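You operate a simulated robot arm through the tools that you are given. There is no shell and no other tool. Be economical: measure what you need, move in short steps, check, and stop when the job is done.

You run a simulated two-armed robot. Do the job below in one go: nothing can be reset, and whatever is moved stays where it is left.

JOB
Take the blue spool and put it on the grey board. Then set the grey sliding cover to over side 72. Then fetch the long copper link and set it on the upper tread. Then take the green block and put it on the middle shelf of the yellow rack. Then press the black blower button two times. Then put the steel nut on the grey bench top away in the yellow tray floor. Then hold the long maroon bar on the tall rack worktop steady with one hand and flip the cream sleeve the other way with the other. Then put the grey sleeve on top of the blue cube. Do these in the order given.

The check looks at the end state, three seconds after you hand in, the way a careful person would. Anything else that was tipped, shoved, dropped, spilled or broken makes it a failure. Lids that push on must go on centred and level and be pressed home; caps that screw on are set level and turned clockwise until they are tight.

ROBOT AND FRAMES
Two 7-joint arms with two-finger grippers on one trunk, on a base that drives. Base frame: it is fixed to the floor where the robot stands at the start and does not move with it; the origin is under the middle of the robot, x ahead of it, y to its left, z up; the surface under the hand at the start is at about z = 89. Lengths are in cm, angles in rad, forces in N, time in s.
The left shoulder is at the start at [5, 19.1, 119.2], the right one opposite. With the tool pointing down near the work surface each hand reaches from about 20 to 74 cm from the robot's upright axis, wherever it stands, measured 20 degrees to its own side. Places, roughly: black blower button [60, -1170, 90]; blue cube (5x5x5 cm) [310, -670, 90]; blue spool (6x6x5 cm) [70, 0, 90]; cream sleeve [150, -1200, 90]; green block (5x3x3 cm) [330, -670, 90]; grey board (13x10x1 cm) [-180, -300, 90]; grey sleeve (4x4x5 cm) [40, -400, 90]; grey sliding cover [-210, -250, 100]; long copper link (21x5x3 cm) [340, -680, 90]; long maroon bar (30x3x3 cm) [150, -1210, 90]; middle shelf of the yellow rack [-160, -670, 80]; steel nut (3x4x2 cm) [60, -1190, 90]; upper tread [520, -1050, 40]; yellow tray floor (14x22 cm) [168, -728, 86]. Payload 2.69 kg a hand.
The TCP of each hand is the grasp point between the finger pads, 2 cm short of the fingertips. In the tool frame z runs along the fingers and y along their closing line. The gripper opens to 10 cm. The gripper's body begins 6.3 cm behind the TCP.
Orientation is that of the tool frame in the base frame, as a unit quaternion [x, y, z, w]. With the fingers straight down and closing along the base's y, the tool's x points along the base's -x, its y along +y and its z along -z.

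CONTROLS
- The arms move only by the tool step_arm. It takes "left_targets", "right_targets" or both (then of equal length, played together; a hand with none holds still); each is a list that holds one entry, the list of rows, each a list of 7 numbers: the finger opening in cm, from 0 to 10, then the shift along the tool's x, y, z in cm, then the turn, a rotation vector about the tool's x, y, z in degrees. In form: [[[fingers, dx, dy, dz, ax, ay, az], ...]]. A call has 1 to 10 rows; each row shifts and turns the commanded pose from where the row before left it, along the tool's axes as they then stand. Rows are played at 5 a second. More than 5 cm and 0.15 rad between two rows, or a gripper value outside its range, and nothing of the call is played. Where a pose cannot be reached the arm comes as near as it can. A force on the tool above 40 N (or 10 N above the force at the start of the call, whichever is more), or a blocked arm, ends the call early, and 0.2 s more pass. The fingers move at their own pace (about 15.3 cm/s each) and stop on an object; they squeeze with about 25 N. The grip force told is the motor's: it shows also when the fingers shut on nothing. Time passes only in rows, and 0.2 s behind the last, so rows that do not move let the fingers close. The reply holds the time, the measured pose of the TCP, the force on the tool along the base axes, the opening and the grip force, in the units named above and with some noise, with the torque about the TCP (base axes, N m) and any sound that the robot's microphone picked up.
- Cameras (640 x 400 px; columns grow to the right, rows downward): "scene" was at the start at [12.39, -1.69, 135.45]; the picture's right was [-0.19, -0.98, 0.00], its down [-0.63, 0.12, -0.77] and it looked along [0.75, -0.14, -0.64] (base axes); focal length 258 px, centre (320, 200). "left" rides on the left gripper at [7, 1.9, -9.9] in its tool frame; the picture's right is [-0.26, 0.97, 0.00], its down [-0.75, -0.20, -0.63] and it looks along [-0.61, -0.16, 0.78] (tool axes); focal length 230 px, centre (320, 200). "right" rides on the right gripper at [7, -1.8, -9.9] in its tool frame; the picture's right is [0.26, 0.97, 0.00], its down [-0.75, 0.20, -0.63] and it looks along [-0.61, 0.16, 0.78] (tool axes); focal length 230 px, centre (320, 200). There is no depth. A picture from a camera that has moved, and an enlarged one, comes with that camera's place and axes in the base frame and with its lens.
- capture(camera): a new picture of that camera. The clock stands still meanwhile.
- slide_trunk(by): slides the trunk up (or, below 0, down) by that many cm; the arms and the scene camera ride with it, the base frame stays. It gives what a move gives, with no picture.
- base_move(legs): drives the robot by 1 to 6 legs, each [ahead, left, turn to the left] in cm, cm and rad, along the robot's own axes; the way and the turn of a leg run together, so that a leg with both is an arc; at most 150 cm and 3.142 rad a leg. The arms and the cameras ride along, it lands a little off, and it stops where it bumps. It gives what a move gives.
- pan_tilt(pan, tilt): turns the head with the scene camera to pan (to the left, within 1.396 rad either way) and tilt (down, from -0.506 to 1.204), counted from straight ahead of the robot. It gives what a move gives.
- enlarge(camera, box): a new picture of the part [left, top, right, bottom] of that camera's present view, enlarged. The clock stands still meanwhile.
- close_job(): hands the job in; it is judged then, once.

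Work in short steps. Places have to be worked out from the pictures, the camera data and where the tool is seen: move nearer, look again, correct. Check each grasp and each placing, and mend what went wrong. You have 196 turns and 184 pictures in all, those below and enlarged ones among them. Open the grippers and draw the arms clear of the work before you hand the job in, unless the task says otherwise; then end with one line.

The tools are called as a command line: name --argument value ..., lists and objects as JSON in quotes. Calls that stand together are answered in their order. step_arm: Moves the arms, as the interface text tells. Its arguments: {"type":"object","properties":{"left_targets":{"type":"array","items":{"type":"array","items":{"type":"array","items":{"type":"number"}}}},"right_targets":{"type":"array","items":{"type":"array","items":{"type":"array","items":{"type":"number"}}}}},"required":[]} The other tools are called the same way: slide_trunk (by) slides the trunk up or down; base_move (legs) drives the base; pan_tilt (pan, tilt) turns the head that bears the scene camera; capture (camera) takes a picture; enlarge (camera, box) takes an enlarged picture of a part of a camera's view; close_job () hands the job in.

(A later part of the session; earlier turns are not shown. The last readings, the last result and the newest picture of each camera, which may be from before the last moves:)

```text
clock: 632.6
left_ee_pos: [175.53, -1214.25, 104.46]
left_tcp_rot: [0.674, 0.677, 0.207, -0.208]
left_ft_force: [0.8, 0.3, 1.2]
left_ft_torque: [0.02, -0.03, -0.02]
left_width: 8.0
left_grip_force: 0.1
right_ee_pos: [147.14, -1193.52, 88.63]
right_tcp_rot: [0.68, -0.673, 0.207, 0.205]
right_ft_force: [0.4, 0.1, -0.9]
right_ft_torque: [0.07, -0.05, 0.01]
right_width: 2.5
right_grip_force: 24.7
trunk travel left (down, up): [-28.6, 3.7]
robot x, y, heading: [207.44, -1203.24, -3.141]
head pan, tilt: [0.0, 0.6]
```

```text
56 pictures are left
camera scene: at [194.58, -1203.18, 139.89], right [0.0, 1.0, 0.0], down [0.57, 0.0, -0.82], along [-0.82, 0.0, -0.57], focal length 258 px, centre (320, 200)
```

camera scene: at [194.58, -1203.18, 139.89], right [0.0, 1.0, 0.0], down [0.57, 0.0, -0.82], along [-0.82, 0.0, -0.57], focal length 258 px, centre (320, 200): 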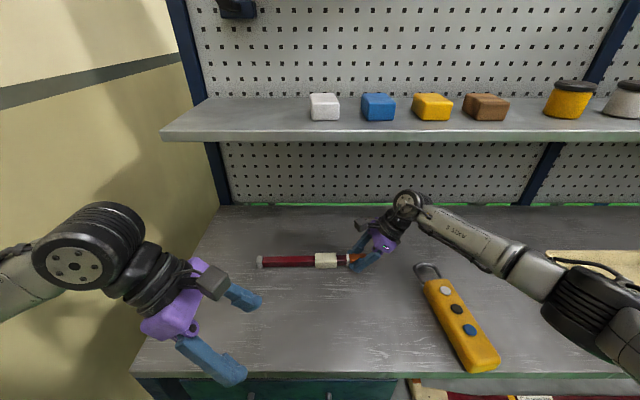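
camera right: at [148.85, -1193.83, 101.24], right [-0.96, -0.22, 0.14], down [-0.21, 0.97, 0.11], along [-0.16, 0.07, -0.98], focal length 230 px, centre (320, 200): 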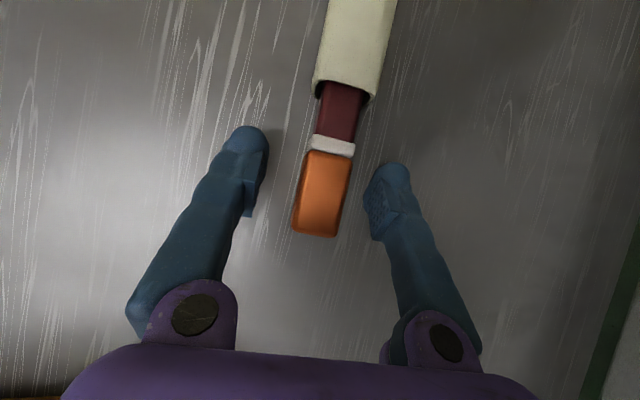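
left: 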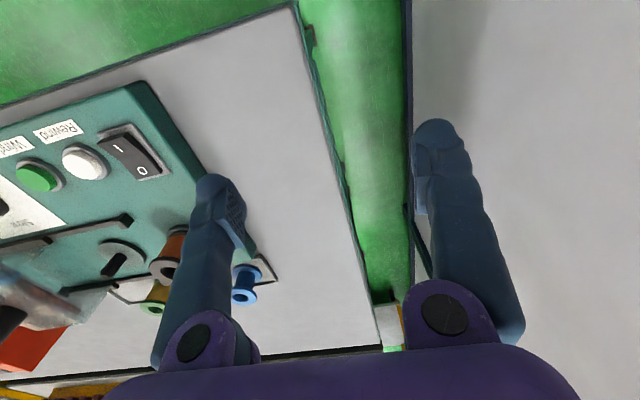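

The left hand has the mirror pose. I bring it over the sleeve at z ≈ 97.

step_arm --left_targets '[[[7, 0.7, -4.09, 1.75, 0, 0, 0], [7, 0.7, -4.09, 1.75, 0, 0, 0], [7, 0.7, -4.09, 1.75, 0, 0, 0], [7, 0.7, -4.09, 1.75, 0, 0, 0], [7, 0.7, -4.09, 1.75, 0, 0, 0], [7, 0.7, -4.09, 1.75, 0, 0, 0], [7, 0.7, -4.09, 1.75, 0, 0, 0]]]'

capture --camera "left"

enlarge --camera "scene" --box '[220, 170, 420, 295]'

```text
clock: 634.2
left_ee_pos: [146.64, -1203.52, 96.98]
left_tcp_rot: [0.675, 0.677, 0.207, -0.206]
left_ft_force: [0.0, -0.8, -0.1]
left_ft_torque: [0.0, -0.02, 0.01]
left_width: 6.99
left_grip_force: 0.2
right_ee_pos: [147.04, -1193.49, 88.66]
right_tcp_rot: [0.68, -0.673, 0.206, 0.204]
right_ft_force: [-1.1, 0.3, -0.6]
right_ft_torque: [0.06, -0.06, -0.02]
right_width: 2.54
right_grip_force: 25.0
trunk travel left (down, up): [-28.6, 3.7]
robot x, y, heading: [207.55, -1203.03, -3.138]
head pan, tilt: [0.0, 0.6]
```

```text
55 pictures are left
camera left: at [148.37, -1203.27, 109.18], right [0.97, -0.21, -0.14], down [-0.2, -0.97, 0.1], along [-0.16, -0.07, -0.98], focal length 230 px, centre (320, 200)
```

left: 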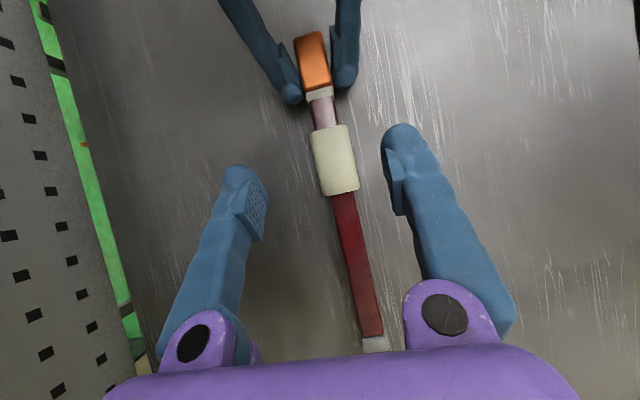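

```text
3.20 times, centred on (320, 232) of scene
camera zoom: at [194.57, -1203.15, 139.88], right [0.0, 1.0, 0.0], down [0.57, 0.0, -0.82], along [-0.82, 0.0, -0.57], focal length 824 px, centre (320, 96)
```

zoom: 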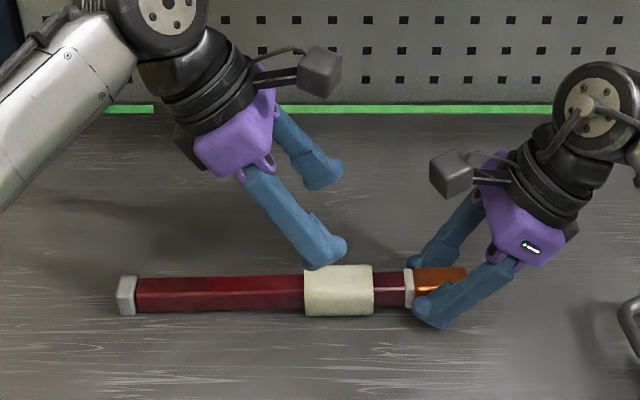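

The sleeve centre is (147, -1201.5). I lower the left hand onto it to z ≈ 89 and close gently.

step_arm --left_targets '[[[7, -1.07, 0.15, 2.45, 0, 0, 0], [7, -1.07, 0.15, 2.45, 0, 0, 0], [7, -1.0, 0.1, 2.3, 0, 0, 0], [7, 0, 0, 0, 0, 0, 0]]]'

capture --camera "left"

```text
clock: 635.2
left_ee_pos: [147.19, -1202.13, 89.36]
left_tcp_rot: [0.675, 0.677, 0.207, -0.208]
left_ft_force: [-0.4, 0.1, -0.5]
left_ft_torque: [0.02, 0.02, 0.04]
left_width: 6.99
left_grip_force: 0.1
right_ee_pos: [147.17, -1193.55, 88.68]
right_tcp_rot: [0.68, -0.673, 0.206, 0.205]
right_ft_force: [-0.2, -1.4, -0.4]
right_ft_torque: [0.02, -0.02, -0.01]
right_width: 2.5
right_grip_force: 25.0
trunk travel left (down, up): [-28.6, 3.7]
robot x, y, heading: [207.12, -1203.06, -3.138]
head pan, tilt: [0.0, 0.6]
```

```text
53 pictures are left
camera left: at [148.87, -1201.98, 101.57], right [0.97, -0.21, -0.14], down [-0.2, -0.98, 0.1], along [-0.16, -0.07, -0.98], focal length 230 px, centre (320, 200)
```

left: 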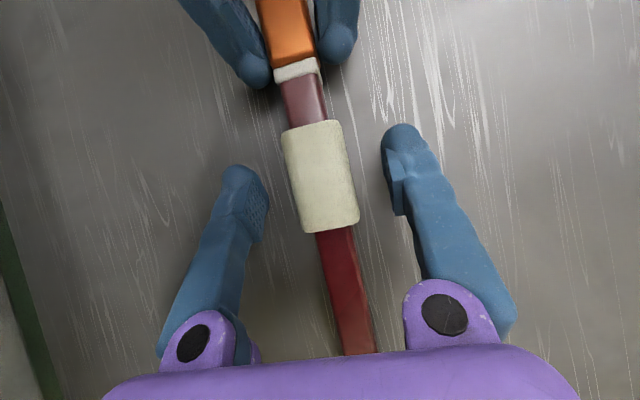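

Closing on the sleeve and starting to slide toward -y.

step_arm --left_targets '[[[2, -0.1, 0, 0.15, 0, 0, 0], [2, 0, 0, 0, 0, 0, 0], [2, 0, 0, 0, 0, 0, 0], [2, -0.41, 0, -0.28, 0, 0, 0], [2, -0.41, 0, -0.28, 0, 0, 0], [2, -0.83, 0, -0.56, 0, 0, 0], [2, 0, 0, 0, 0, 0, 0]]]'

capture --camera "left"

```text
clock: 636.8
left_ee_pos: [147.29, -1204.12, 89.14]
left_tcp_rot: [0.675, 0.677, 0.208, -0.207]
left_ft_force: [-1.2, 20.8, 0.0]
left_ft_torque: [0.16, -0.09, 0.07]
left_width: 3.4
left_grip_force: 24.7
right_ee_pos: [147.07, -1193.73, 88.85]
right_tcp_rot: [0.68, -0.672, 0.207, 0.206]
right_ft_force: [0.7, -20.3, 1.6]
right_ft_torque: [-0.33, 0.0, 0.04]
right_width: 2.53
right_grip_force: 25.3
trunk travel left (down, up): [-28.6, 3.7]
robot x, y, heading: [207.66, -1202.91, -3.141]
head pan, tilt: [0.0, 0.6]
```

```text
52 pictures are left
camera left: at [148.95, -1203.97, 101.35], right [0.97, -0.21, -0.14], down [-0.2, -0.97, 0.1], along [-0.16, -0.07, -0.98], focal length 230 px, centre (320, 200)
```

left: 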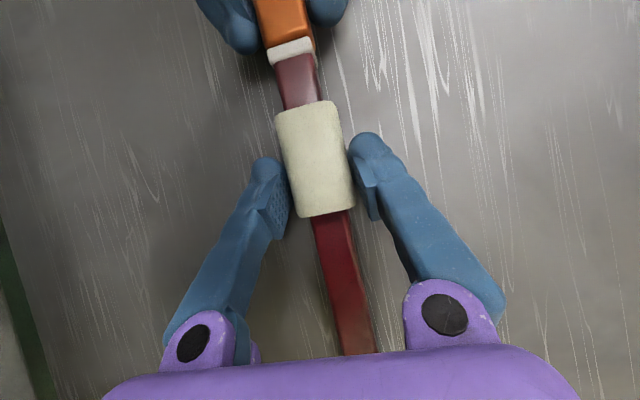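

The sleeve did not slide: 20 N on both hands, and the bar slipped a little in the right grip. I test the other direction (+y) in small steps.

step_arm --left_targets '[[[2, 0.41, 0, 0.28, 0, 0, 0], [2, 0.41, 0, 0.28, 0, 0, 0], [2, 0.41, 0, 0.28, 0, 0, 0], [2, 0.41, 0, 0.28, 0, 0, 0], [2, 0, 0, 0, 0, 0, 0]]]'

capture --camera "left"

```text
clock: 638.0
left_ee_pos: [147.21, -1202.41, 89.04]
left_tcp_rot: [0.675, 0.678, 0.207, -0.207]
left_ft_force: [-2.7, -6.0, -0.5]
left_ft_torque: [-0.73, -0.01, 0.2]
left_width: 3.43
left_grip_force: 24.8
right_ee_pos: [147.09, -1193.51, 88.63]
right_tcp_rot: [0.68, -0.674, 0.205, 0.204]
right_ft_force: [2.7, 3.7, 2.5]
right_ft_torque: [0.48, 0.04, 0.03]
right_width: 2.5
right_grip_force: 25.1
trunk travel left (down, up): [-28.6, 3.7]
robot x, y, heading: [207.26, -1202.7, -3.144]
head pan, tilt: [0.0, 0.6]
```

```text
51 pictures are left
camera left: at [148.94, -1202.09, 101.26], right [0.97, -0.21, -0.14], down [-0.2, -0.98, 0.1], along [-0.16, -0.07, -0.98], focal length 230 px, centre (320, 200)
```

left: 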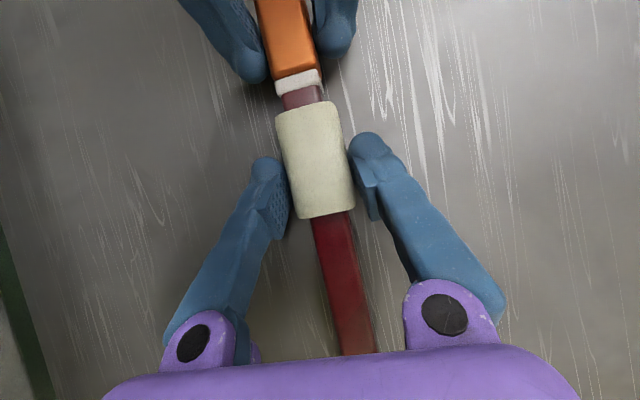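

The sleeve does slide toward the copper end (gap to the collar shrank from ~2.7 to ~1 cm). I push on to find that end stop.

step_arm --left_targets '[[[2, 0.33, 0, 0.22, 0, 0, 0], [2, 0.33, 0, 0.22, 0, 0, 0], [2, 0.33, 0, 0.22, 0, 0, 0], [2, 0, 0, 0, 0, 0, 0]]]'

capture --camera "left"

```text
clock: 639.0
left_ee_pos: [147.22, -1201.01, 89.12]
left_tcp_rot: [0.675, 0.677, 0.207, -0.207]
left_ft_force: [-5.5, -2.4, -2.6]
left_ft_torque: [-0.32, 0.0, 0.26]
left_width: 3.4
left_grip_force: 24.9
right_ee_pos: [147.05, -1193.52, 88.64]
right_tcp_rot: [0.68, -0.674, 0.206, 0.204]
right_ft_force: [6.8, 2.5, 2.3]
right_ft_torque: [0.29, -0.02, 0.18]
right_width: 2.53
right_grip_force: 24.8
trunk travel left (down, up): [-28.6, 3.7]
robot x, y, heading: [207.09, -1203.21, -3.139]
head pan, tilt: [0.0, 0.6]
```

```text
50 pictures are left
camera left: at [148.92, -1200.83, 101.34], right [0.97, -0.21, -0.14], down [-0.2, -0.98, 0.1], along [-0.16, -0.07, -0.98], focal length 230 px, centre (320, 200)
```

left: 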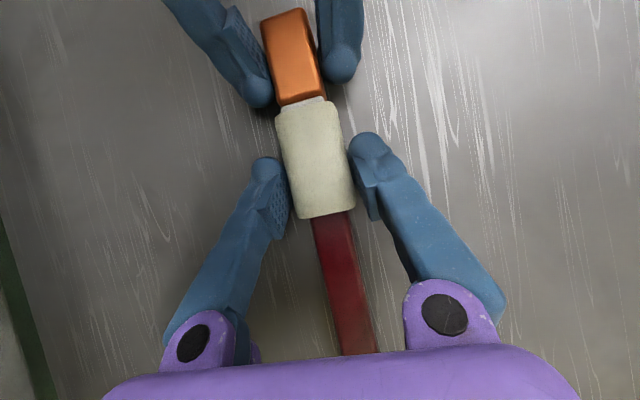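

The sleeve now touches the collar with little force. Next I pull it back toward -y to see how far it goes.

step_arm --left_targets '[[[2, -0.5, 0, -0.33, 0, 0, 0], [2, -0.5, 0, -0.33, 0, 0, 0], [2, -0.5, 0, -0.33, 0, 0, 0], [2, -0.5, 0, -0.33, 0, 0, 0], [2, -0.5, 0, -0.33, 0, 0, 0], [2, -0.5, 0, -0.33, 0, 0, 0], [2, 0, 0, 0, 0, 0, 0]]]'

capture --camera "left"

```text
clock: 640.6
left_ee_pos: [147.11, -1204.47, 89.05]
left_tcp_rot: [0.675, 0.677, 0.208, -0.208]
left_ft_force: [-0.1, 19.6, 0.3]
left_ft_torque: [0.3, 0.0, 0.02]
left_width: 3.46
left_grip_force: 24.5
right_ee_pos: [147.13, -1193.72, 88.84]
right_tcp_rot: [0.68, -0.672, 0.208, 0.206]
right_ft_force: [1.5, -20.2, -0.1]
right_ft_torque: [-0.11, 0.01, 0.02]
right_width: 2.56
right_grip_force: 25.1
trunk travel left (down, up): [-28.6, 3.7]
robot x, y, heading: [207.54, -1203.05, -3.131]
head pan, tilt: [0.0, 0.6]
```

```text
49 pictures are left
camera left: at [148.95, -1204.28, 101.31], right [0.97, -0.21, -0.14], down [-0.2, -0.97, 0.1], along [-0.16, -0.07, -0.98], focal length 230 px, centre (320, 200)
```

left: 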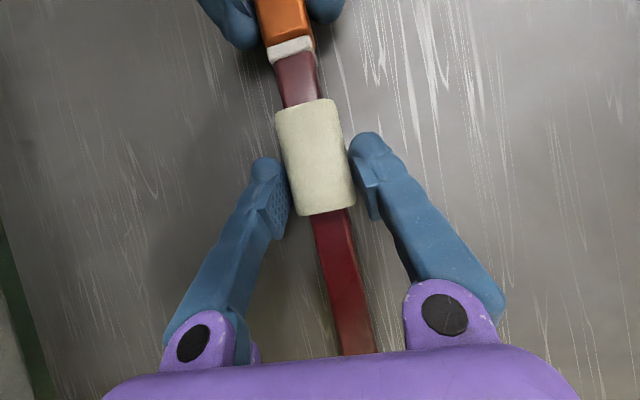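

It stops at the original gap: the travel is only between there and the collar. So "the other way" is against the collar; I slide it back there.

step_arm --left_targets '[[[2, 0.5, 0, 0.33, 0, 0, 0], [2, 0.5, 0, 0.33, 0, 0, 0], [2, 0.5, 0, 0.33, 0, 0, 0], [2, 0.5, 0, 0.33, 0, 0, 0], [2, 0.5, 0, 0.33, 0, 0, 0], [2, 0.33, 0, 0.22, 0, 0, 0], [2, 0.2, 0, 0.14, 0, 0, 0], [2, 0, 0, 0, 0, 0, 0]]]'

capture --camera "left"

```text
clock: 642.4
left_ee_pos: [147.17, -1200.99, 89.11]
left_tcp_rot: [0.675, 0.678, 0.206, -0.206]
left_ft_force: [-4.0, -3.6, -2.8]
left_ft_torque: [-0.49, 0.03, 0.14]
left_width: 3.44
left_grip_force: 25.0
right_ee_pos: [147.03, -1193.51, 88.67]
right_tcp_rot: [0.679, -0.674, 0.206, 0.205]
right_ft_force: [4.8, 2.6, 2.8]
right_ft_torque: [0.49, -0.02, 0.18]
right_width: 2.49
right_grip_force: 25.2
trunk travel left (down, up): [-28.6, 3.7]
robot x, y, heading: [207.27, -1202.87, -3.138]
head pan, tilt: [0.0, 0.6]
```

```text
48 pictures are left
camera left: at [148.9, -1200.78, 101.33], right [0.97, -0.21, -0.14], down [-0.2, -0.98, 0.1], along [-0.16, -0.07, -0.98], focal length 230 px, centre (320, 200)
```

left: 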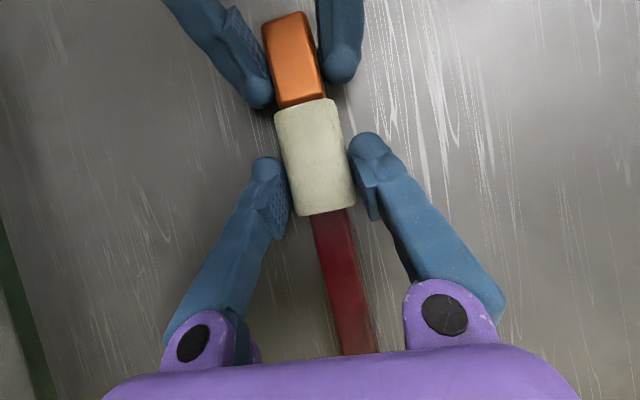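

The sleeve slid over the white collar up to the copper, with little force; the right fingers may be what limits it. I regrip the bar 2 cm farther out with the right hand to test for the real stop.

step_arm --right_targets '[[[5, 0, 0, 0, 0, 0, 0], [5, 0, 0, 0, 0, 0, 0], [5, -0.83, 0, -0.56, 0, 0, 0], [5, -0.75, 0, -0.5, 0, 0, 0], [1, 0, 0, 0, 0, 0, 0], [1, 0, 0, 0, 0, 0, 0], [1, 0, 0, 0, 0, 0, 0]]]'

step_arm --left_targets '[[[2, 0.33, 0, 0.22, 0, 0, 0], [2, 0.33, 0, 0.22, 0, 0, 0], [2, 0.33, 0, 0.22, 0, 0, 0], [2, 0, 0, 0, 0, 0, 0]]]'

capture --camera "left"

```text
clock: 644.0
left_ee_pos: [147.23, -1201.01, 89.2]
left_tcp_rot: [0.674, 0.677, 0.208, -0.208]
left_ft_force: [-1.2, -0.2, 0.3]
left_ft_torque: [0.07, -0.01, 0.09]
left_width: 3.44
left_grip_force: 25.5
right_ee_pos: [147.09, -1191.51, 88.66]
right_tcp_rot: [0.68, -0.673, 0.206, 0.205]
right_ft_force: [1.7, 0.2, 0.3]
right_ft_torque: [0.14, 0.05, 0.08]
right_width: 2.52
right_grip_force: 24.3
trunk travel left (down, up): [-28.6, 3.7]
robot x, y, heading: [207.42, -1203.4, -3.141]
head pan, tilt: [0.0, 0.6]
```

```text
clock: 645.0
left_ee_pos: [147.15, -1199.91, 89.2]
left_tcp_rot: [0.675, 0.678, 0.207, -0.207]
left_ft_force: [-2.8, -3.1, 0.3]
left_ft_torque: [-0.17, -0.01, 0.17]
left_width: 3.41
left_grip_force: 25.1
right_ee_pos: [147.1, -1191.52, 88.53]
right_tcp_rot: [0.681, -0.673, 0.206, 0.204]
right_ft_force: [2.6, 3.1, 0.2]
right_ft_torque: [0.48, 0.03, 0.08]
right_width: 2.5
right_grip_force: 24.9
trunk travel left (down, up): [-28.6, 3.7]
robot x, y, heading: [207.58, -1203.09, -3.139]
head pan, tilt: [0.0, 0.6]
```

```text
47 pictures are left
camera left: at [148.89, -1199.6, 101.35], right [0.97, -0.21, -0.14], down [-0.2, -0.98, 0.1], along [-0.16, -0.07, -0.98], focal length 230 px, centre (320, 200)
```

left: 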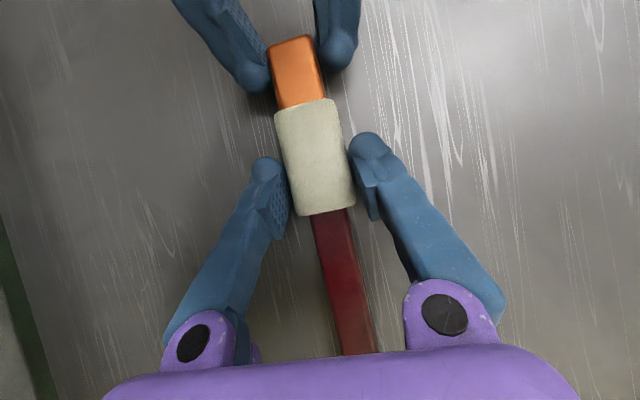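

It keeps sliding over the copper, so the stop is farther. I swap roles: the left hand moves left to hold the maroon bar, then the right hand takes the sleeve.

step_arm --left_targets '[[[6.5, 0, 0, 0, 0, 0, 0], [6.5, 0, 0, 0, 0, 0, 0], [6.5, -3.3, 0, -2.22, 0, 0, 0], [6.5, -3.3, 0, -2.22, 0, 0, 0], [6.5, -3.3, 0, -2.22, 0, 0, 0], [1, 0, 0, 0, 0, 0, 0], [1, 0, 0, 0, 0, 0, 0], [1, 0, 0, 0, 0, 0, 0]]]'

step_arm --right_targets '[[[6, 0, 0, 0, 0, 0, 0], [6, 0, 0, 0, 0, 0, 0], [6, 2.5, 0, 1.67, 0, 0, 0], [6, 2.4, 0, 1.6, 0, 0, 0], [6, 0, 0, 0, 0, 0, 0]]]'

capture --camera "right"

enlarge --camera "scene" --box '[220, 170, 420, 295]'

```text
clock: 646.8
left_ee_pos: [147.29, -1211.69, 89.19]
left_tcp_rot: [0.675, 0.678, 0.206, -0.207]
left_ft_force: [0.0, -2.3, 0.1]
left_ft_torque: [0.14, -0.02, -0.02]
left_width: 2.12
left_grip_force: 25.1
right_ee_pos: [147.09, -1191.55, 88.57]
right_tcp_rot: [0.68, -0.673, 0.206, 0.205]
right_ft_force: [-0.8, 1.8, 1.0]
right_ft_torque: [0.02, 0.03, -0.05]
right_width: 2.52
right_grip_force: 25.2
trunk travel left (down, up): [-28.6, 3.7]
robot x, y, heading: [207.17, -1203.1, -3.139]
head pan, tilt: [0.0, 0.6]
```

```text
clock: 648.0
left_ee_pos: [147.32, -1211.83, 89.11]
left_tcp_rot: [0.675, 0.677, 0.207, -0.207]
left_ft_force: [-0.1, 0.3, 0.3]
left_ft_torque: [-0.23, -0.01, 0.01]
left_width: 2.14
left_grip_force: 25.0
right_ee_pos: [147.09, -1197.42, 88.59]
right_tcp_rot: [0.68, -0.673, 0.207, 0.205]
right_ft_force: [0.4, -0.3, 0.3]
right_ft_torque: [0.01, -0.04, 0.0]
right_width: 6.0
right_grip_force: 0.0
trunk travel left (down, up): [-28.6, 3.7]
robot x, y, heading: [207.68, -1203.29, -3.138]
head pan, tilt: [0.0, 0.6]
```

```text
46 pictures are left
camera right: at [148.83, -1197.75, 100.83], right [-0.96, -0.22, 0.14], down [-0.21, 0.97, 0.11], along [-0.16, 0.07, -0.98], focal length 230 px, centre (320, 200)
```

right: 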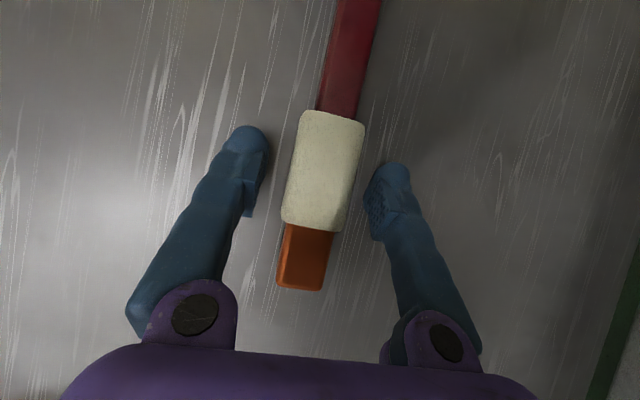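

```text
3.20 times, centred on (320, 232) of scene
camera zoom: at [194.58, -1203.2, 139.89], right [0.0, 1.0, 0.0], down [0.57, 0.0, -0.82], along [-0.82, 0.0, -0.57], focal length 824 px, centre (320, 96)
```

zoom: 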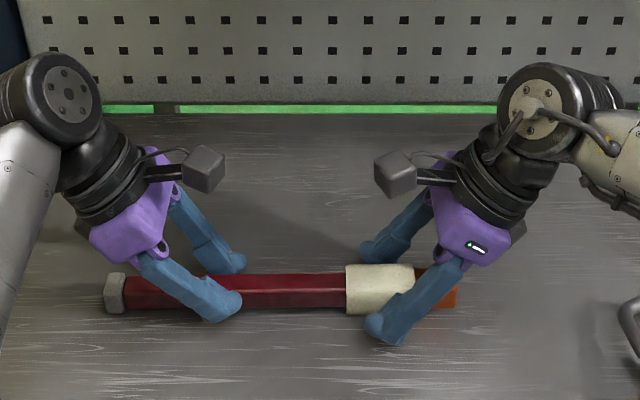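

Left holds the bar; now the right hand grips the sleeve and slides it outward in small steps.

step_arm --right_targets '[[[2, 0, 0, 0, 0, 0, 0], [2, 0, 0, 0, 0, 0, 0], [2, 0, 0, 0, 0, 0, 0], [2, -0.41, 0, -0.28, 0, 0, 0], [2, -0.41, 0, -0.28, 0, 0, 0], [2, -0.41, 0, -0.28, 0, 0, 0], [2, -0.41, 0, -0.28, 0, 0, 0], [2, 0, 0, 0, 0, 0, 0]]]'

capture --camera "right"

```text
clock: 649.8
left_ee_pos: [147.29, -1211.87, 89.14]
left_tcp_rot: [0.675, 0.677, 0.207, -0.207]
left_ft_force: [-4.4, 8.2, -2.8]
left_ft_torque: [-0.12, 0.65, 0.4]
left_width: 2.16
left_grip_force: 7.9
right_ee_pos: [147.22, -1195.47, 88.57]
right_tcp_rot: [0.68, -0.673, 0.206, 0.204]
right_ft_force: [1.3, -7.8, 0.2]
right_ft_torque: [0.13, -0.09, 0.53]
right_width: 3.43
right_grip_force: 25.2
trunk travel left (down, up): [-28.6, 3.7]
robot x, y, heading: [207.34, -1203.16, -3.137]
head pan, tilt: [0.0, 0.6]
```

```text
44 pictures are left
camera right: at [148.84, -1195.74, 100.79], right [-0.96, -0.22, 0.14], down [-0.21, 0.97, 0.11], along [-0.16, 0.07, -0.98], focal length 230 px, centre (320, 200)
```

right: 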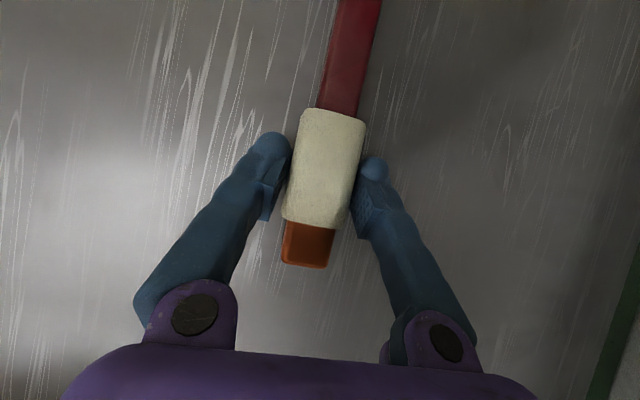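

step_arm --left_targets '[[[0, 0, 0, 0, 0, 0, 0], [0, 0, 0, 0, 0, 0, 0], [0, 0, 0, 0, 0, 0, 0], [0, 0, 0, 0, 0, 0, 0], [0, 0, 0, 0, 0, 0, 0], [0, 0, 0, 0, 0, 0, 0]]]' --right_targets '[[[2, 0, 0, 0, 0, 0, 0], [2, -0.41, 0, -0.28, 0, 0, 0], [2, -0.41, 0, -0.28, 0, 0, 0], [2, -0.41, 0, -0.28, 0, 0, 0], [2, -0.41, 0, -0.28, 0, 0, 0], [2, 0, 0, 0, 0, 0, 0]]]'

capture --camera "right"

enlarge --camera "scene" --box '[220, 170, 420, 295]'

```text
clock: 651.2
left_ee_pos: [147.23, -1211.64, 89.26]
left_tcp_rot: [0.676, 0.676, 0.208, -0.208]
left_ft_force: [-0.8, 20.0, 0.7]
left_ft_torque: [0.16, 0.0, 0.04]
left_width: 2.12
left_grip_force: 25.1
right_ee_pos: [147.08, -1193.65, 88.62]
right_tcp_rot: [0.681, -0.672, 0.207, 0.205]
right_ft_force: [0.0, -20.4, 0.2]
right_ft_torque: [-0.26, -0.01, -0.05]
right_width: 3.38
right_grip_force: 24.9
trunk travel left (down, up): [-28.6, 3.7]
robot x, y, heading: [207.27, -1203.19, -3.141]
head pan, tilt: [0.0, 0.6]
```

```text
43 pictures are left
camera right: at [148.9, -1193.89, 100.88], right [-0.96, -0.23, 0.14], down [-0.21, 0.97, 0.1], along [-0.16, 0.07, -0.98], focal length 230 px, centre (320, 200)
```

right: 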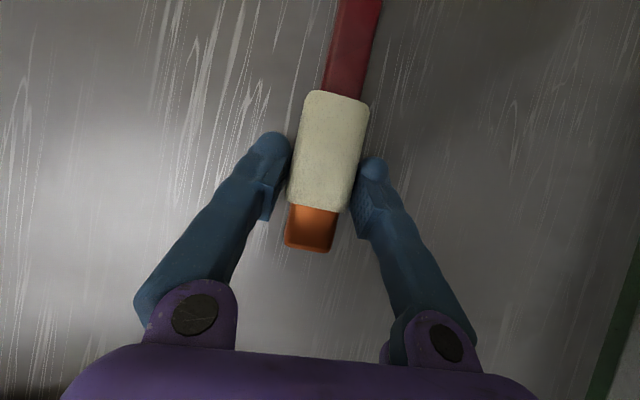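

```text
3.20 times, centred on (320, 232) of scene
camera zoom: at [194.6, -1203.22, 139.89], right [0.0, 1.0, 0.0], down [0.56, 0.0, -0.83], along [-0.83, 0.0, -0.56], focal length 824 px, centre (320, 96)
```

zoom: 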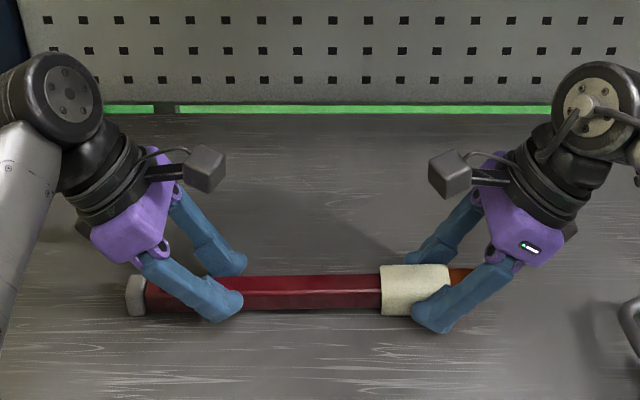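

The sleeve is at its far stop now (20 N both sides, ~2 cm copper still visible), travel ≈ 6 cm from where it was. I carry the bar back the ~0.7 cm it shifted, release both hands, and withdraw.

step_arm --left_targets '[[[0, -0.3, 0, -0.2, 0, 0, 0], [0, -0.3, 0, -0.2, 0, 0, 0], [0, 0, 0, 0, 0, 0, 0], [6, 0, 0, 0, 0, 0, 0], [6, 0, 0, 0, 0, 0, 0], [6, 0, 0, -3, 0, 0, 0], [6, 0, 4.2, -1.5, 0, 0, 0], [6, 0, 4.5, 0, 0, 0, 0], [6, 0, 4.5, 0, 0, 0, 0], [6, 0, 4.5, 0, 0, 0, 0]]]' --right_targets '[[[0, 0.3, 0, 0.2, 0, 0, 0], [0, 0.3, 0, 0.2, 0, 0, 0], [0, 0, 0, 0, 0, 0, 0], [6, 0, 0, 0, 0, 0, 0], [6, 0, 0, 0, 0, 0, 0], [6, 0, 0, -3, 0, 0, 0], [6, 0, -4.2, -1.5, 0, 0, 0], [6, 0, -4.5, 0, 0, 0, 0], [6, 0, -4.5, 0, 0, 0, 0], [6, 0, -4.5, 0, 0, 0, 0]]]'

enlarge --camera "scene" --box '[220, 170, 420, 295]'

```text
clock: 653.4
left_ee_pos: [165.12, -1215.09, 92.98]
left_tcp_rot: [0.675, 0.677, 0.207, -0.208]
left_ft_force: [0.2, 0.0, 0.2]
left_ft_torque: [0.0, 0.01, 0.0]
left_width: 6.02
left_grip_force: 0.1
right_ee_pos: [164.92, -1191.57, 92.39]
right_tcp_rot: [0.681, -0.672, 0.206, 0.205]
right_ft_force: [0.0, 0.7, -0.3]
right_ft_torque: [0.01, 0.0, 0.02]
right_width: 6.0
right_grip_force: 0.1
trunk travel left (down, up): [-28.6, 3.7]
robot x, y, heading: [207.17, -1203.2, -3.137]
head pan, tilt: [0.0, 0.6]
```

```text
3.20 times, centred on (320, 232) of scene
camera zoom: at [194.75, -1203.24, 139.92], right [0.0, 1.0, 0.0], down [0.56, 0.0, -0.83], along [-0.83, 0.0, -0.56], focal length 824 px, centre (320, 96)
```

zoom: 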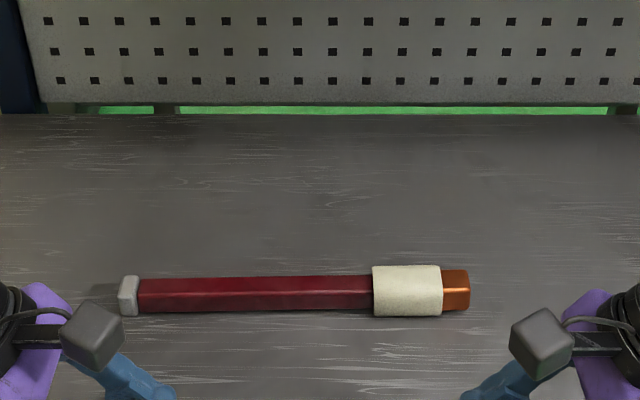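

The sleeve is over at the other end and the bar is in its place. I back off and bring both hands back to the plain pose.

base_move --legs '[[-28, 0, 0]]'

step_arm --left_targets '[[[6, 0, 0, -2, 0, -8.5, 0], [6, 0, 0, -2, 0, -8.5, 0], [6, 0, 0, -2, 0, -8.5, 0], [6, 0, 0, -2, 0, -8.5, 0], [6, 0, 0, 0, 0, 0, 8.5], [6, 0, 0, 0, 0, 0, 8.5], [6, 0, 0, 0, 0, 0, 8.5], [6, 0, 0, 0, 0, 0, 8.5], [6, 0, 0, 0, 0, 0, 8.5], [6, 0, 0, 0, 0, 0, 8.5]]]' --right_targets '[[[6, 0, 0, -2, 0, -8.5, 0], [6, 0, 0, -2, 0, -8.5, 0], [6, 0, 0, -2, 0, -8.5, 0], [6, 0, 0, -2, 0, -8.5, 0], [6, 0, 0, 0, 0, 0, -8.5], [6, 0, 0, 0, 0, 0, -8.5], [6, 0, 0, 0, 0, 0, -8.5], [6, 0, 0, 0, 0, 0, -8.5], [6, 0, 0, 0, 0, 0, -8.5], [6, 0, 0, 0, 0, 0, -8.5]]]'

step_arm --left_targets '[[[6, 0, 0, 0, 0, 0, 8.5], [6, 0, 0, 0, 0, 0, 8.5], [6, 0, 0, 0, 0, 0, 8.5], [6, 0, 0, 0, 0, 0, 8.5], [6, 0, 0, 0, 0, 0, 5], [6, 0, 4, -2.8, 0, 0, 0], [6, 0, 4, -2.8, 0, 0, 0], [6, 0, 4, -2.8, 0, 0, 0], [6, 0, 3, -2.8, 0, 0, 0]]]' --right_targets '[[[6, 0, 0, 0, 0, 0, -8.5], [6, 0, 0, 0, 0, 0, -8.5], [6, 0, 0, 0, 0, 0, -8.5], [6, 0, 0, 0, 0, 0, -8.5], [6, 0, 0, 0, 0, 0, -4.5], [6, 0, -2, -2.8, 0, 0, 0], [6, 0, -2, -2.8, 0, 0, 0], [6, 0, -1, -2.8, 0, 0, 0], [6, 0, 0, -2.8, 0, 0, 0]]]'

```text
clock: 655.3
left_ee_pos: [192.94, -1215.0, 92.96]
left_tcp_rot: [0.674, 0.678, 0.207, -0.208]
left_ft_force: [-0.1, 0.3, -0.9]
left_ft_torque: [0.0, 0.03, 0.0]
left_width: 6.01
left_grip_force: 0.1
right_ee_pos: [192.95, -1191.49, 92.33]
right_tcp_rot: [0.681, -0.672, 0.207, 0.204]
right_ft_force: [0.4, 0.1, 0.3]
right_ft_torque: [-0.02, -0.01, 0.01]
right_width: 6.0
right_grip_force: 0.0
trunk travel left (down, up): [-28.6, 3.7]
robot x, y, heading: [235.05, -1203.41, -3.14]
head pan, tilt: [0.0, 0.6]
```

```text
clock: 657.5
left_ee_pos: [192.92, -1217.85, 100.21]
left_tcp_rot: [0.942, 0.334, 0.002, 0.0]
left_ft_force: [0.0, 1.0, 0.0]
left_ft_torque: [0.01, -0.03, 0.0]
left_width: 6.01
left_grip_force: 0.0
right_ee_pos: [192.86, -1188.6, 99.6]
right_tcp_rot: [0.945, -0.328, -0.001, -0.002]
right_ft_force: [0.3, -0.4, -0.8]
right_ft_torque: [0.03, 0.0, 0.03]
right_width: 6.01
right_grip_force: 0.0
trunk travel left (down, up): [-28.6, 3.7]
robot x, y, heading: [235.65, -1203.09, -3.139]
head pan, tilt: [0.0, 0.6]
```

```text
clock: 659.5
left_ee_pos: [193.02, -1233.0, 111.51]
left_tcp_rot: [1.0, 0.001, 0.0, -0.001]
left_ft_force: [-0.7, -0.4, -0.1]
left_ft_torque: [-0.01, 0.01, 0.0]
left_width: 6.04
left_grip_force: 0.2
right_ee_pos: [192.99, -1183.81, 110.93]
right_tcp_rot: [1.0, 0.002, 0.0, -0.002]
right_ft_force: [0.3, -0.1, 0.3]
right_ft_torque: [0.03, 0.03, -0.02]
right_width: 5.97
right_grip_force: 0.0
trunk travel left (down, up): [-28.6, 3.7]
robot x, y, heading: [235.26, -1203.36, -3.143]
head pan, tilt: [0.0, 0.6]
```

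Both hands are back to the plain pose. Now I drive north to the walkway.

base_move --legs '[[0, -145, 0], [0, -145, 0], [0, -145, 0], [0, -145, 0], [0, -96, 0]]'

```text
clock: 718.4
left_ee_pos: [188.49, -553.99, 111.4]
left_tcp_rot: [1.0, -0.002, 0.001, 0.0]
left_ft_force: [0.3, -0.3, -0.9]
left_ft_torque: [0.01, 0.01, 0.02]
left_width: 6.01
left_grip_force: 0.1
right_ee_pos: [188.81, -505.18, 110.88]
right_tcp_rot: [1.0, -0.003, -0.001, -0.002]
right_ft_force: [-0.5, -0.7, -0.7]
right_ft_torque: [0.02, 0.0, 0.03]
right_width: 5.99
right_grip_force: 0.0
trunk travel left (down, up): [-28.6, 3.7]
robot x, y, heading: [231.31, -524.57, 3.137]
head pan, tilt: [0.0, 0.6]
```

base_move --legs '[[145, 0, 0], [28, 0, 0], [0, 0, -1.567]]'

pan_tilt --pan 0.0 --tilt 0.45

capture --camera "scene"

```text
clock: 731.0
left_ee_pos: [28.55, -482.3, 111.42]
left_tcp_rot: [0.709, -0.705, 0.001, 0.0]
left_ft_force: [0.2, -0.1, 0.5]
left_ft_torque: [-0.01, 0.0, 0.0]
left_width: 6.01
left_grip_force: 0.0
right_ee_pos: [77.6, -482.18, 110.86]
right_tcp_rot: [0.709, -0.705, 0.0, -0.001]
right_ft_force: [-0.7, -0.1, 1.0]
right_ft_torque: [-0.01, -0.01, -0.01]
right_width: 6.01
right_grip_force: 0.3
trunk travel left (down, up): [-28.6, 3.7]
robot x, y, heading: [58.55, -524.92, 1.573]
head pan, tilt: [0.0, 0.6]
```

```text
clock: 731.7
left_ee_pos: [28.57, -482.31, 111.53]
left_tcp_rot: [0.71, -0.704, 0.001, 0.0]
left_ft_force: [0.6, 0.3, -0.7]
left_ft_torque: [-0.03, 0.03, 0.02]
left_width: 5.96
left_grip_force: 0.0
right_ee_pos: [77.54, -482.14, 110.91]
right_tcp_rot: [0.709, -0.705, 0.001, -0.002]
right_ft_force: [0.5, 1.0, 0.0]
right_ft_torque: [0.04, 0.02, 0.03]
right_width: 6.0
right_grip_force: 0.0
trunk travel left (down, up): [-28.6, 3.7]
robot x, y, heading: [58.78, -524.6, 1.575]
head pan, tilt: [0.0, 0.45]
```

```text
40 pictures are left
camera scene: at [58.43, -511.61, 141.24], right [1.0, 0.01, 0.0], down [0.0, -0.44, -0.9], along [0.0, 0.9, -0.44], focal length 258 px, centre (320, 200)
```

scene: 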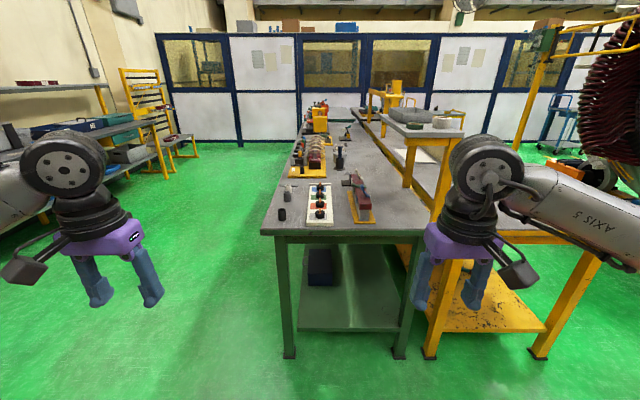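

enlarge --camera "scene" --box '[255, 140, 415, 240]'

```text
4.00 times, centred on (335, 190) of scene
camera zoom: at [58.43, -511.61, 141.24], right [1.0, 0.01, 0.0], down [0.0, -0.44, -0.9], along [0.0, 0.9, -0.44], focal length 1030 px, centre (260, 240)
```

zoom: 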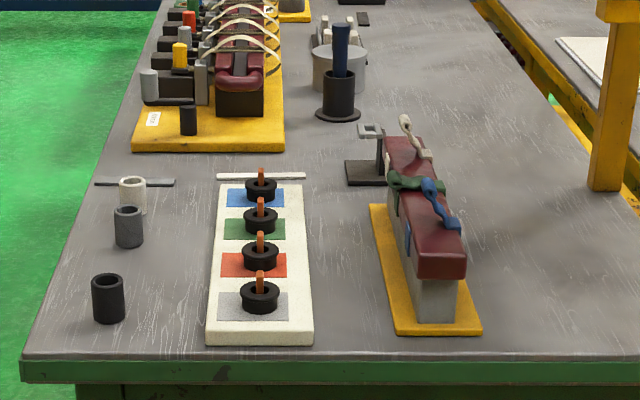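

The grey sleeve stands at about (42.5, -400), between a white and a black one along y. I drive up so it is in front of the right hand.

base_move --legs '[[0, 36, 0], [68, 0, -0.003]]'

capture --camera "right"

```text
clock: 738.7
left_ee_pos: [-7.13, -414.51, 111.52]
left_tcp_rot: [0.707, -0.707, 0.002, 0.0]
left_ft_force: [0.1, -0.9, -0.4]
left_ft_torque: [0.0, 0.01, 0.0]
left_width: 6.01
left_grip_force: 0.0
right_ee_pos: [41.86, -414.58, 110.84]
right_tcp_rot: [-0.706, 0.708, -0.001, 0.001]
right_ft_force: [-0.2, 0.5, -1.1]
right_ft_torque: [-0.02, 0.02, 0.0]
right_width: 5.99
right_grip_force: 0.1
trunk travel left (down, up): [-28.6, 3.7]
robot x, y, heading: [22.27, -456.78, 1.573]
head pan, tilt: [0.0, 0.45]
```

```text
38 pictures are left
camera right: at [43.65, -421.52, 120.89], right [-0.97, -0.26, 0.0], down [-0.2, 0.75, 0.63], along [-0.16, 0.61, -0.78], focal length 230 px, centre (320, 200)
```

right: 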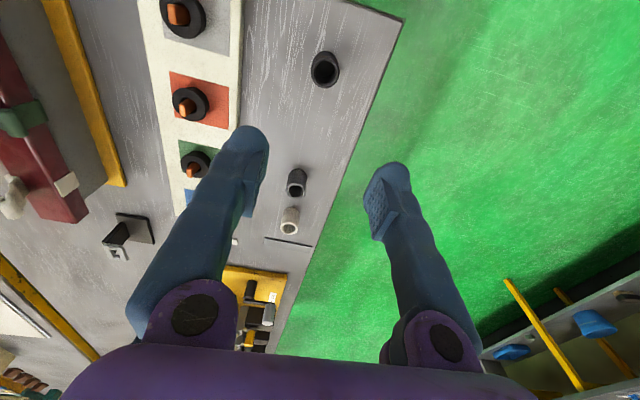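

The grey sleeve's top is at (41.9, -399.2). I go over it and down to z ≈ 96.

step_arm --right_targets '[[[7, -4.5, 0, 0, 0, 0, 0], [7, -4.5, 0, 0, 0, 0, 0], [7, -4.5, 0, 0, 0, 0, 0], [7, -1.9, 0, 3, 0, 0, 0], [7, 0, 0, 5, 0, 0, 0], [7, 0, 0, 5, 0, 0, 0]]]'

capture --camera "right"

```text
clock: 740.1
left_ee_pos: [-6.99, -414.45, 111.52]
left_tcp_rot: [0.707, -0.707, 0.002, -0.001]
left_ft_force: [1.0, 0.3, 0.6]
left_ft_torque: [-0.04, -0.01, 0.01]
left_width: 6.01
left_grip_force: 0.0
right_ee_pos: [42.16, -399.09, 97.85]
right_tcp_rot: [-0.707, 0.707, -0.001, 0.002]
right_ft_force: [-0.3, 0.6, 0.4]
right_ft_torque: [0.01, 0.03, 0.01]
right_width: 6.99
right_grip_force: 0.1
trunk travel left (down, up): [-28.6, 3.7]
robot x, y, heading: [22.64, -456.71, 1.572]
head pan, tilt: [0.0, 0.45]
```

```text
37 pictures are left
camera right: at [43.86, -406.09, 107.9], right [-0.97, -0.26, 0.0], down [-0.2, 0.75, 0.63], along [-0.16, 0.61, -0.78], focal length 230 px, centre (320, 200)
```

right: 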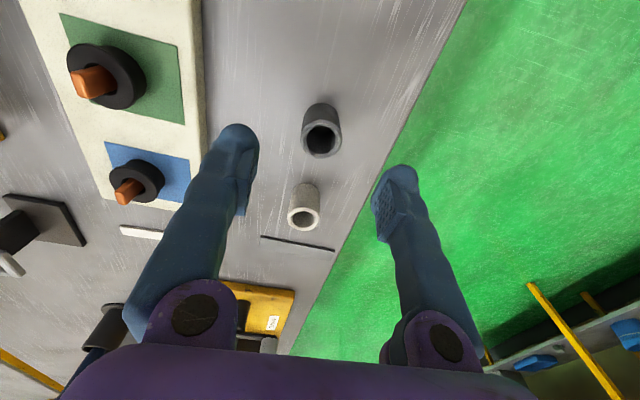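

Small correction, then down to z ≈ 89 and grip.

step_arm --right_targets '[[[7, -0.4, 0.3, 3, 0, 0, 0], [7, 0, 0, 3, 0, 0, 0], [7, 0, 0, 2.5, 0, 0, 0], [7, 0, 0, 0, 0, 0, 0]]]'

enlarge --camera "right" --box '[200, 80, 440, 230]'

```text
clock: 741.1
left_ee_pos: [-7.07, -414.39, 111.48]
left_tcp_rot: [-0.707, 0.707, 0.0, 0.001]
left_ft_force: [-0.6, 0.0, -0.3]
left_ft_torque: [-0.01, 0.0, 0.01]
left_width: 6.02
left_grip_force: 0.1
right_ee_pos: [41.73, -398.71, 89.34]
right_tcp_rot: [-0.706, 0.708, -0.001, 0.002]
right_ft_force: [0.2, 0.9, 0.2]
right_ft_torque: [0.0, -0.01, -0.02]
right_width: 7.02
right_grip_force: 0.1
trunk travel left (down, up): [-28.6, 3.7]
robot x, y, heading: [22.15, -456.8, 1.569]
head pan, tilt: [0.0, 0.45]
```

```text
2.67 times, centred on (320, 155) of right
camera zoom: at [43.53, -405.74, 99.39], right [-0.97, -0.26, 0.0], down [-0.2, 0.75, 0.63], along [-0.16, 0.61, -0.78], focal length 614 px, centre (320, 320)
```

zoom: 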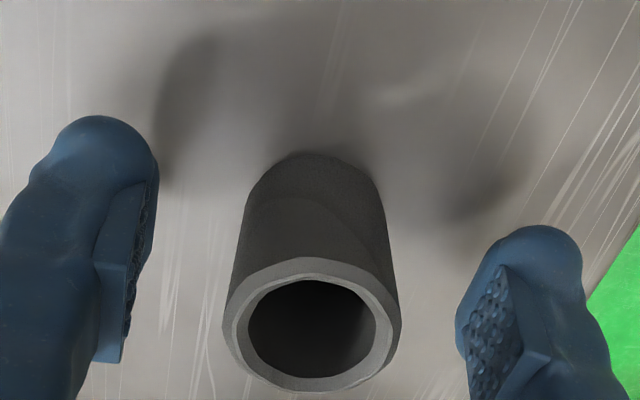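

Well centred. Closing and lifting.

step_arm --right_targets '[[[2, 0, 0, 0, 0, 0, 0], [2, 0, 0, 0, 0, 0, 0], [2, 0, 0, 0, 0, 0, 0], [2, 0, 0, -4, 0, 0, 0], [2, 0, 0, -5, 0, 0, 0], [2, 0, 0, -5, 0, 0, 0], [2, 0, 0, -5, 0, 0, 0], [2, 4.5, 0, -2, 0, 0, 0], [2, 4.9, 0, 0, 0, 0, 0], [2, 4.9, 0, 0, 0, 0, 0]]]'

capture --camera "right"

```text
clock: 743.3
left_ee_pos: [-7.03, -414.5, 111.49]
left_tcp_rot: [0.707, -0.707, 0.001, 0.0]
left_ft_force: [0.4, -0.1, -0.1]
left_ft_torque: [0.02, 0.02, 0.0]
left_width: 6.0
left_grip_force: 0.1
right_ee_pos: [41.79, -413.13, 110.45]
right_tcp_rot: [-0.706, 0.708, 0.0, 0.001]
right_ft_force: [-0.3, -0.4, 0.2]
right_ft_torque: [-0.02, -0.03, -0.01]
right_width: 3.18
right_grip_force: 24.8
trunk travel left (down, up): [-28.6, 3.7]
robot x, y, heading: [22.4, -457.24, 1.568]
head pan, tilt: [0.0, 0.45]
```

```text
35 pictures are left
camera right: at [43.44, -420.18, 120.52], right [-0.97, -0.26, 0.0], down [-0.2, 0.75, 0.63], along [-0.16, 0.61, -0.78], focal length 230 px, centre (320, 200)
```

right: 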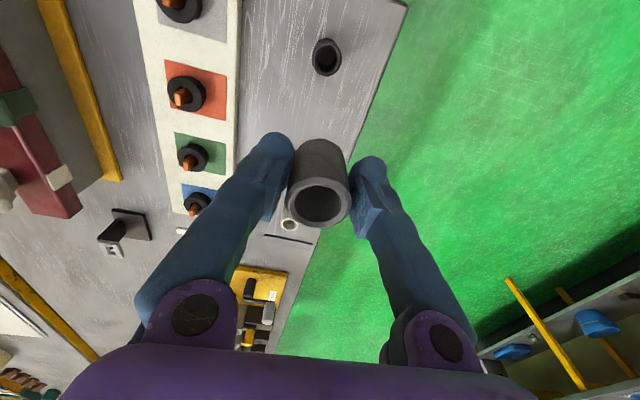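

The grey sleeve is held (3.2 cm). I drive to the red cart with the blue cube.

base_move --legs '[[-68, 0, 0], [0, 0, -1.568], [145, 0, 0], [68, 0, 0], [0, -126, 0]]'

pan_tilt --pan -0.2 --tilt 0.65

capture --camera "scene"

```text
clock: 772.0
left_ee_pos: [277.67, -625.06, 111.51]
left_tcp_rot: [0.007, 1.0, -0.001, -0.001]
left_ft_force: [-0.5, 0.4, 0.3]
left_ft_torque: [-0.02, 0.02, 0.01]
left_width: 6.01
left_grip_force: 0.0
right_ee_pos: [278.28, -673.98, 110.51]
right_tcp_rot: [0.008, 1.0, -0.002, 0.001]
right_ft_force: [0.0, -0.1, -0.3]
right_ft_torque: [0.0, 0.02, 0.0]
right_width: 3.18
right_grip_force: 24.6
trunk travel left (down, up): [-28.6, 3.7]
robot x, y, heading: [234.24, -654.32, -0.015]
head pan, tilt: [0.0, 0.45]
```

```text
clock: 772.7
left_ee_pos: [277.71, -625.18, 111.4]
left_tcp_rot: [0.007, 1.0, 0.0, 0.0]
left_ft_force: [0.5, -0.6, 0.6]
left_ft_torque: [-0.01, -0.02, 0.01]
left_width: 6.02
left_grip_force: 0.0
right_ee_pos: [278.38, -674.09, 110.48]
right_tcp_rot: [0.007, 1.0, -0.002, 0.0]
right_ft_force: [-0.3, 0.2, 0.1]
right_ft_torque: [-0.02, 0.0, 0.03]
right_width: 3.16
right_grip_force: 25.3
trunk travel left (down, up): [-28.6, 3.7]
robot x, y, heading: [234.56, -653.92, -0.016]
head pan, tilt: [-0.201, 0.649]
```

```text
34 pictures are left
camera scene: at [247.15, -656.21, 139.47], right [-0.21, -0.98, 0.0], down [-0.59, 0.13, -0.8], along [0.78, -0.17, -0.6], focal length 258 px, centre (320, 200)
```

scene: 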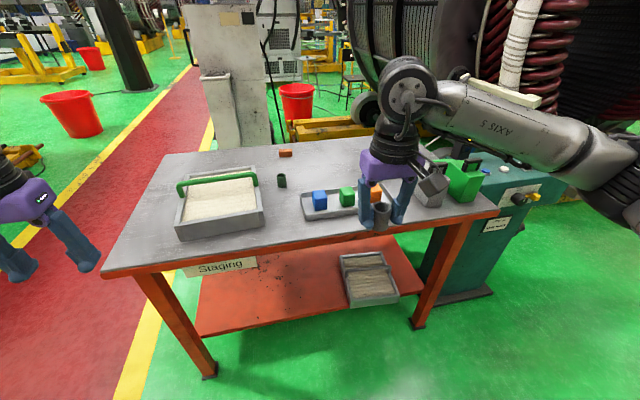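

The cube is at about (312, -670.2). I drive forward so it comes just in front of the hand, then look from the wrist.

base_move --legs '[[26, 3, 0.015]]'

capture --camera "right"

```text
clock: 774.6
left_ee_pos: [303.1, -621.59, 111.43]
left_tcp_rot: [-0.001, 1.0, -0.002, -0.001]
left_ft_force: [0.1, -0.1, -0.5]
left_ft_torque: [-0.01, 0.04, 0.0]
left_width: 5.99
left_grip_force: 0.1
right_ee_pos: [304.58, -670.45, 110.44]
right_tcp_rot: [0.0, 1.0, -0.002, 0.0]
right_ft_force: [-0.5, 0.1, -0.7]
right_ft_torque: [-0.01, 0.01, 0.0]
right_width: 3.2
right_grip_force: 24.4
trunk travel left (down, up): [-28.6, 3.7]
robot x, y, heading: [260.33, -651.7, 0.005]
head pan, tilt: [-0.201, 0.649]
```

```text
33 pictures are left
camera right: at [297.49, -672.32, 120.46], right [-0.26, 0.97, 0.0], down [0.75, 0.2, 0.63], along [0.61, 0.16, -0.78], focal length 230 px, centre (320, 200)
```

right: 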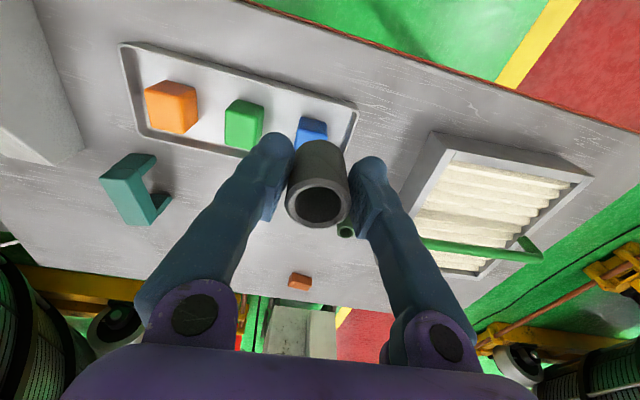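

pan_tilt --pan -0.3 --tilt 0.85

capture --camera "scene"

```text
clock: 775.3
left_ee_pos: [302.99, -621.78, 111.44]
left_tcp_rot: [-0.001, 1.0, 0.0, -0.001]
left_ft_force: [0.2, -0.4, -0.1]
left_ft_torque: [-0.01, -0.01, -0.01]
left_width: 5.99
left_grip_force: 0.1
right_ee_pos: [304.47, -670.48, 110.49]
right_tcp_rot: [-0.001, 1.0, -0.002, 0.001]
right_ft_force: [0.4, 0.2, 0.5]
right_ft_torque: [-0.01, -0.01, 0.0]
right_width: 3.14
right_grip_force: 25.0
trunk travel left (down, up): [-28.6, 3.7]
robot x, y, heading: [260.77, -651.38, 0.003]
head pan, tilt: [-0.3, 0.85]
```

```text
32 pictures are left
camera scene: at [271.98, -653.81, 137.81], right [-0.29, -0.96, 0.0], down [-0.72, 0.22, -0.66], along [0.63, -0.19, -0.75], focal length 258 px, centre (320, 200)
```

scene: 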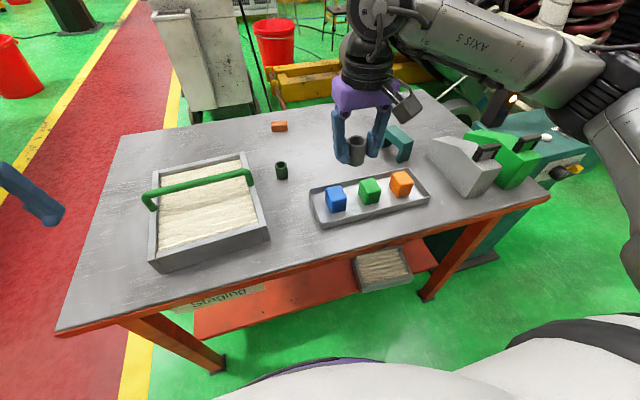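

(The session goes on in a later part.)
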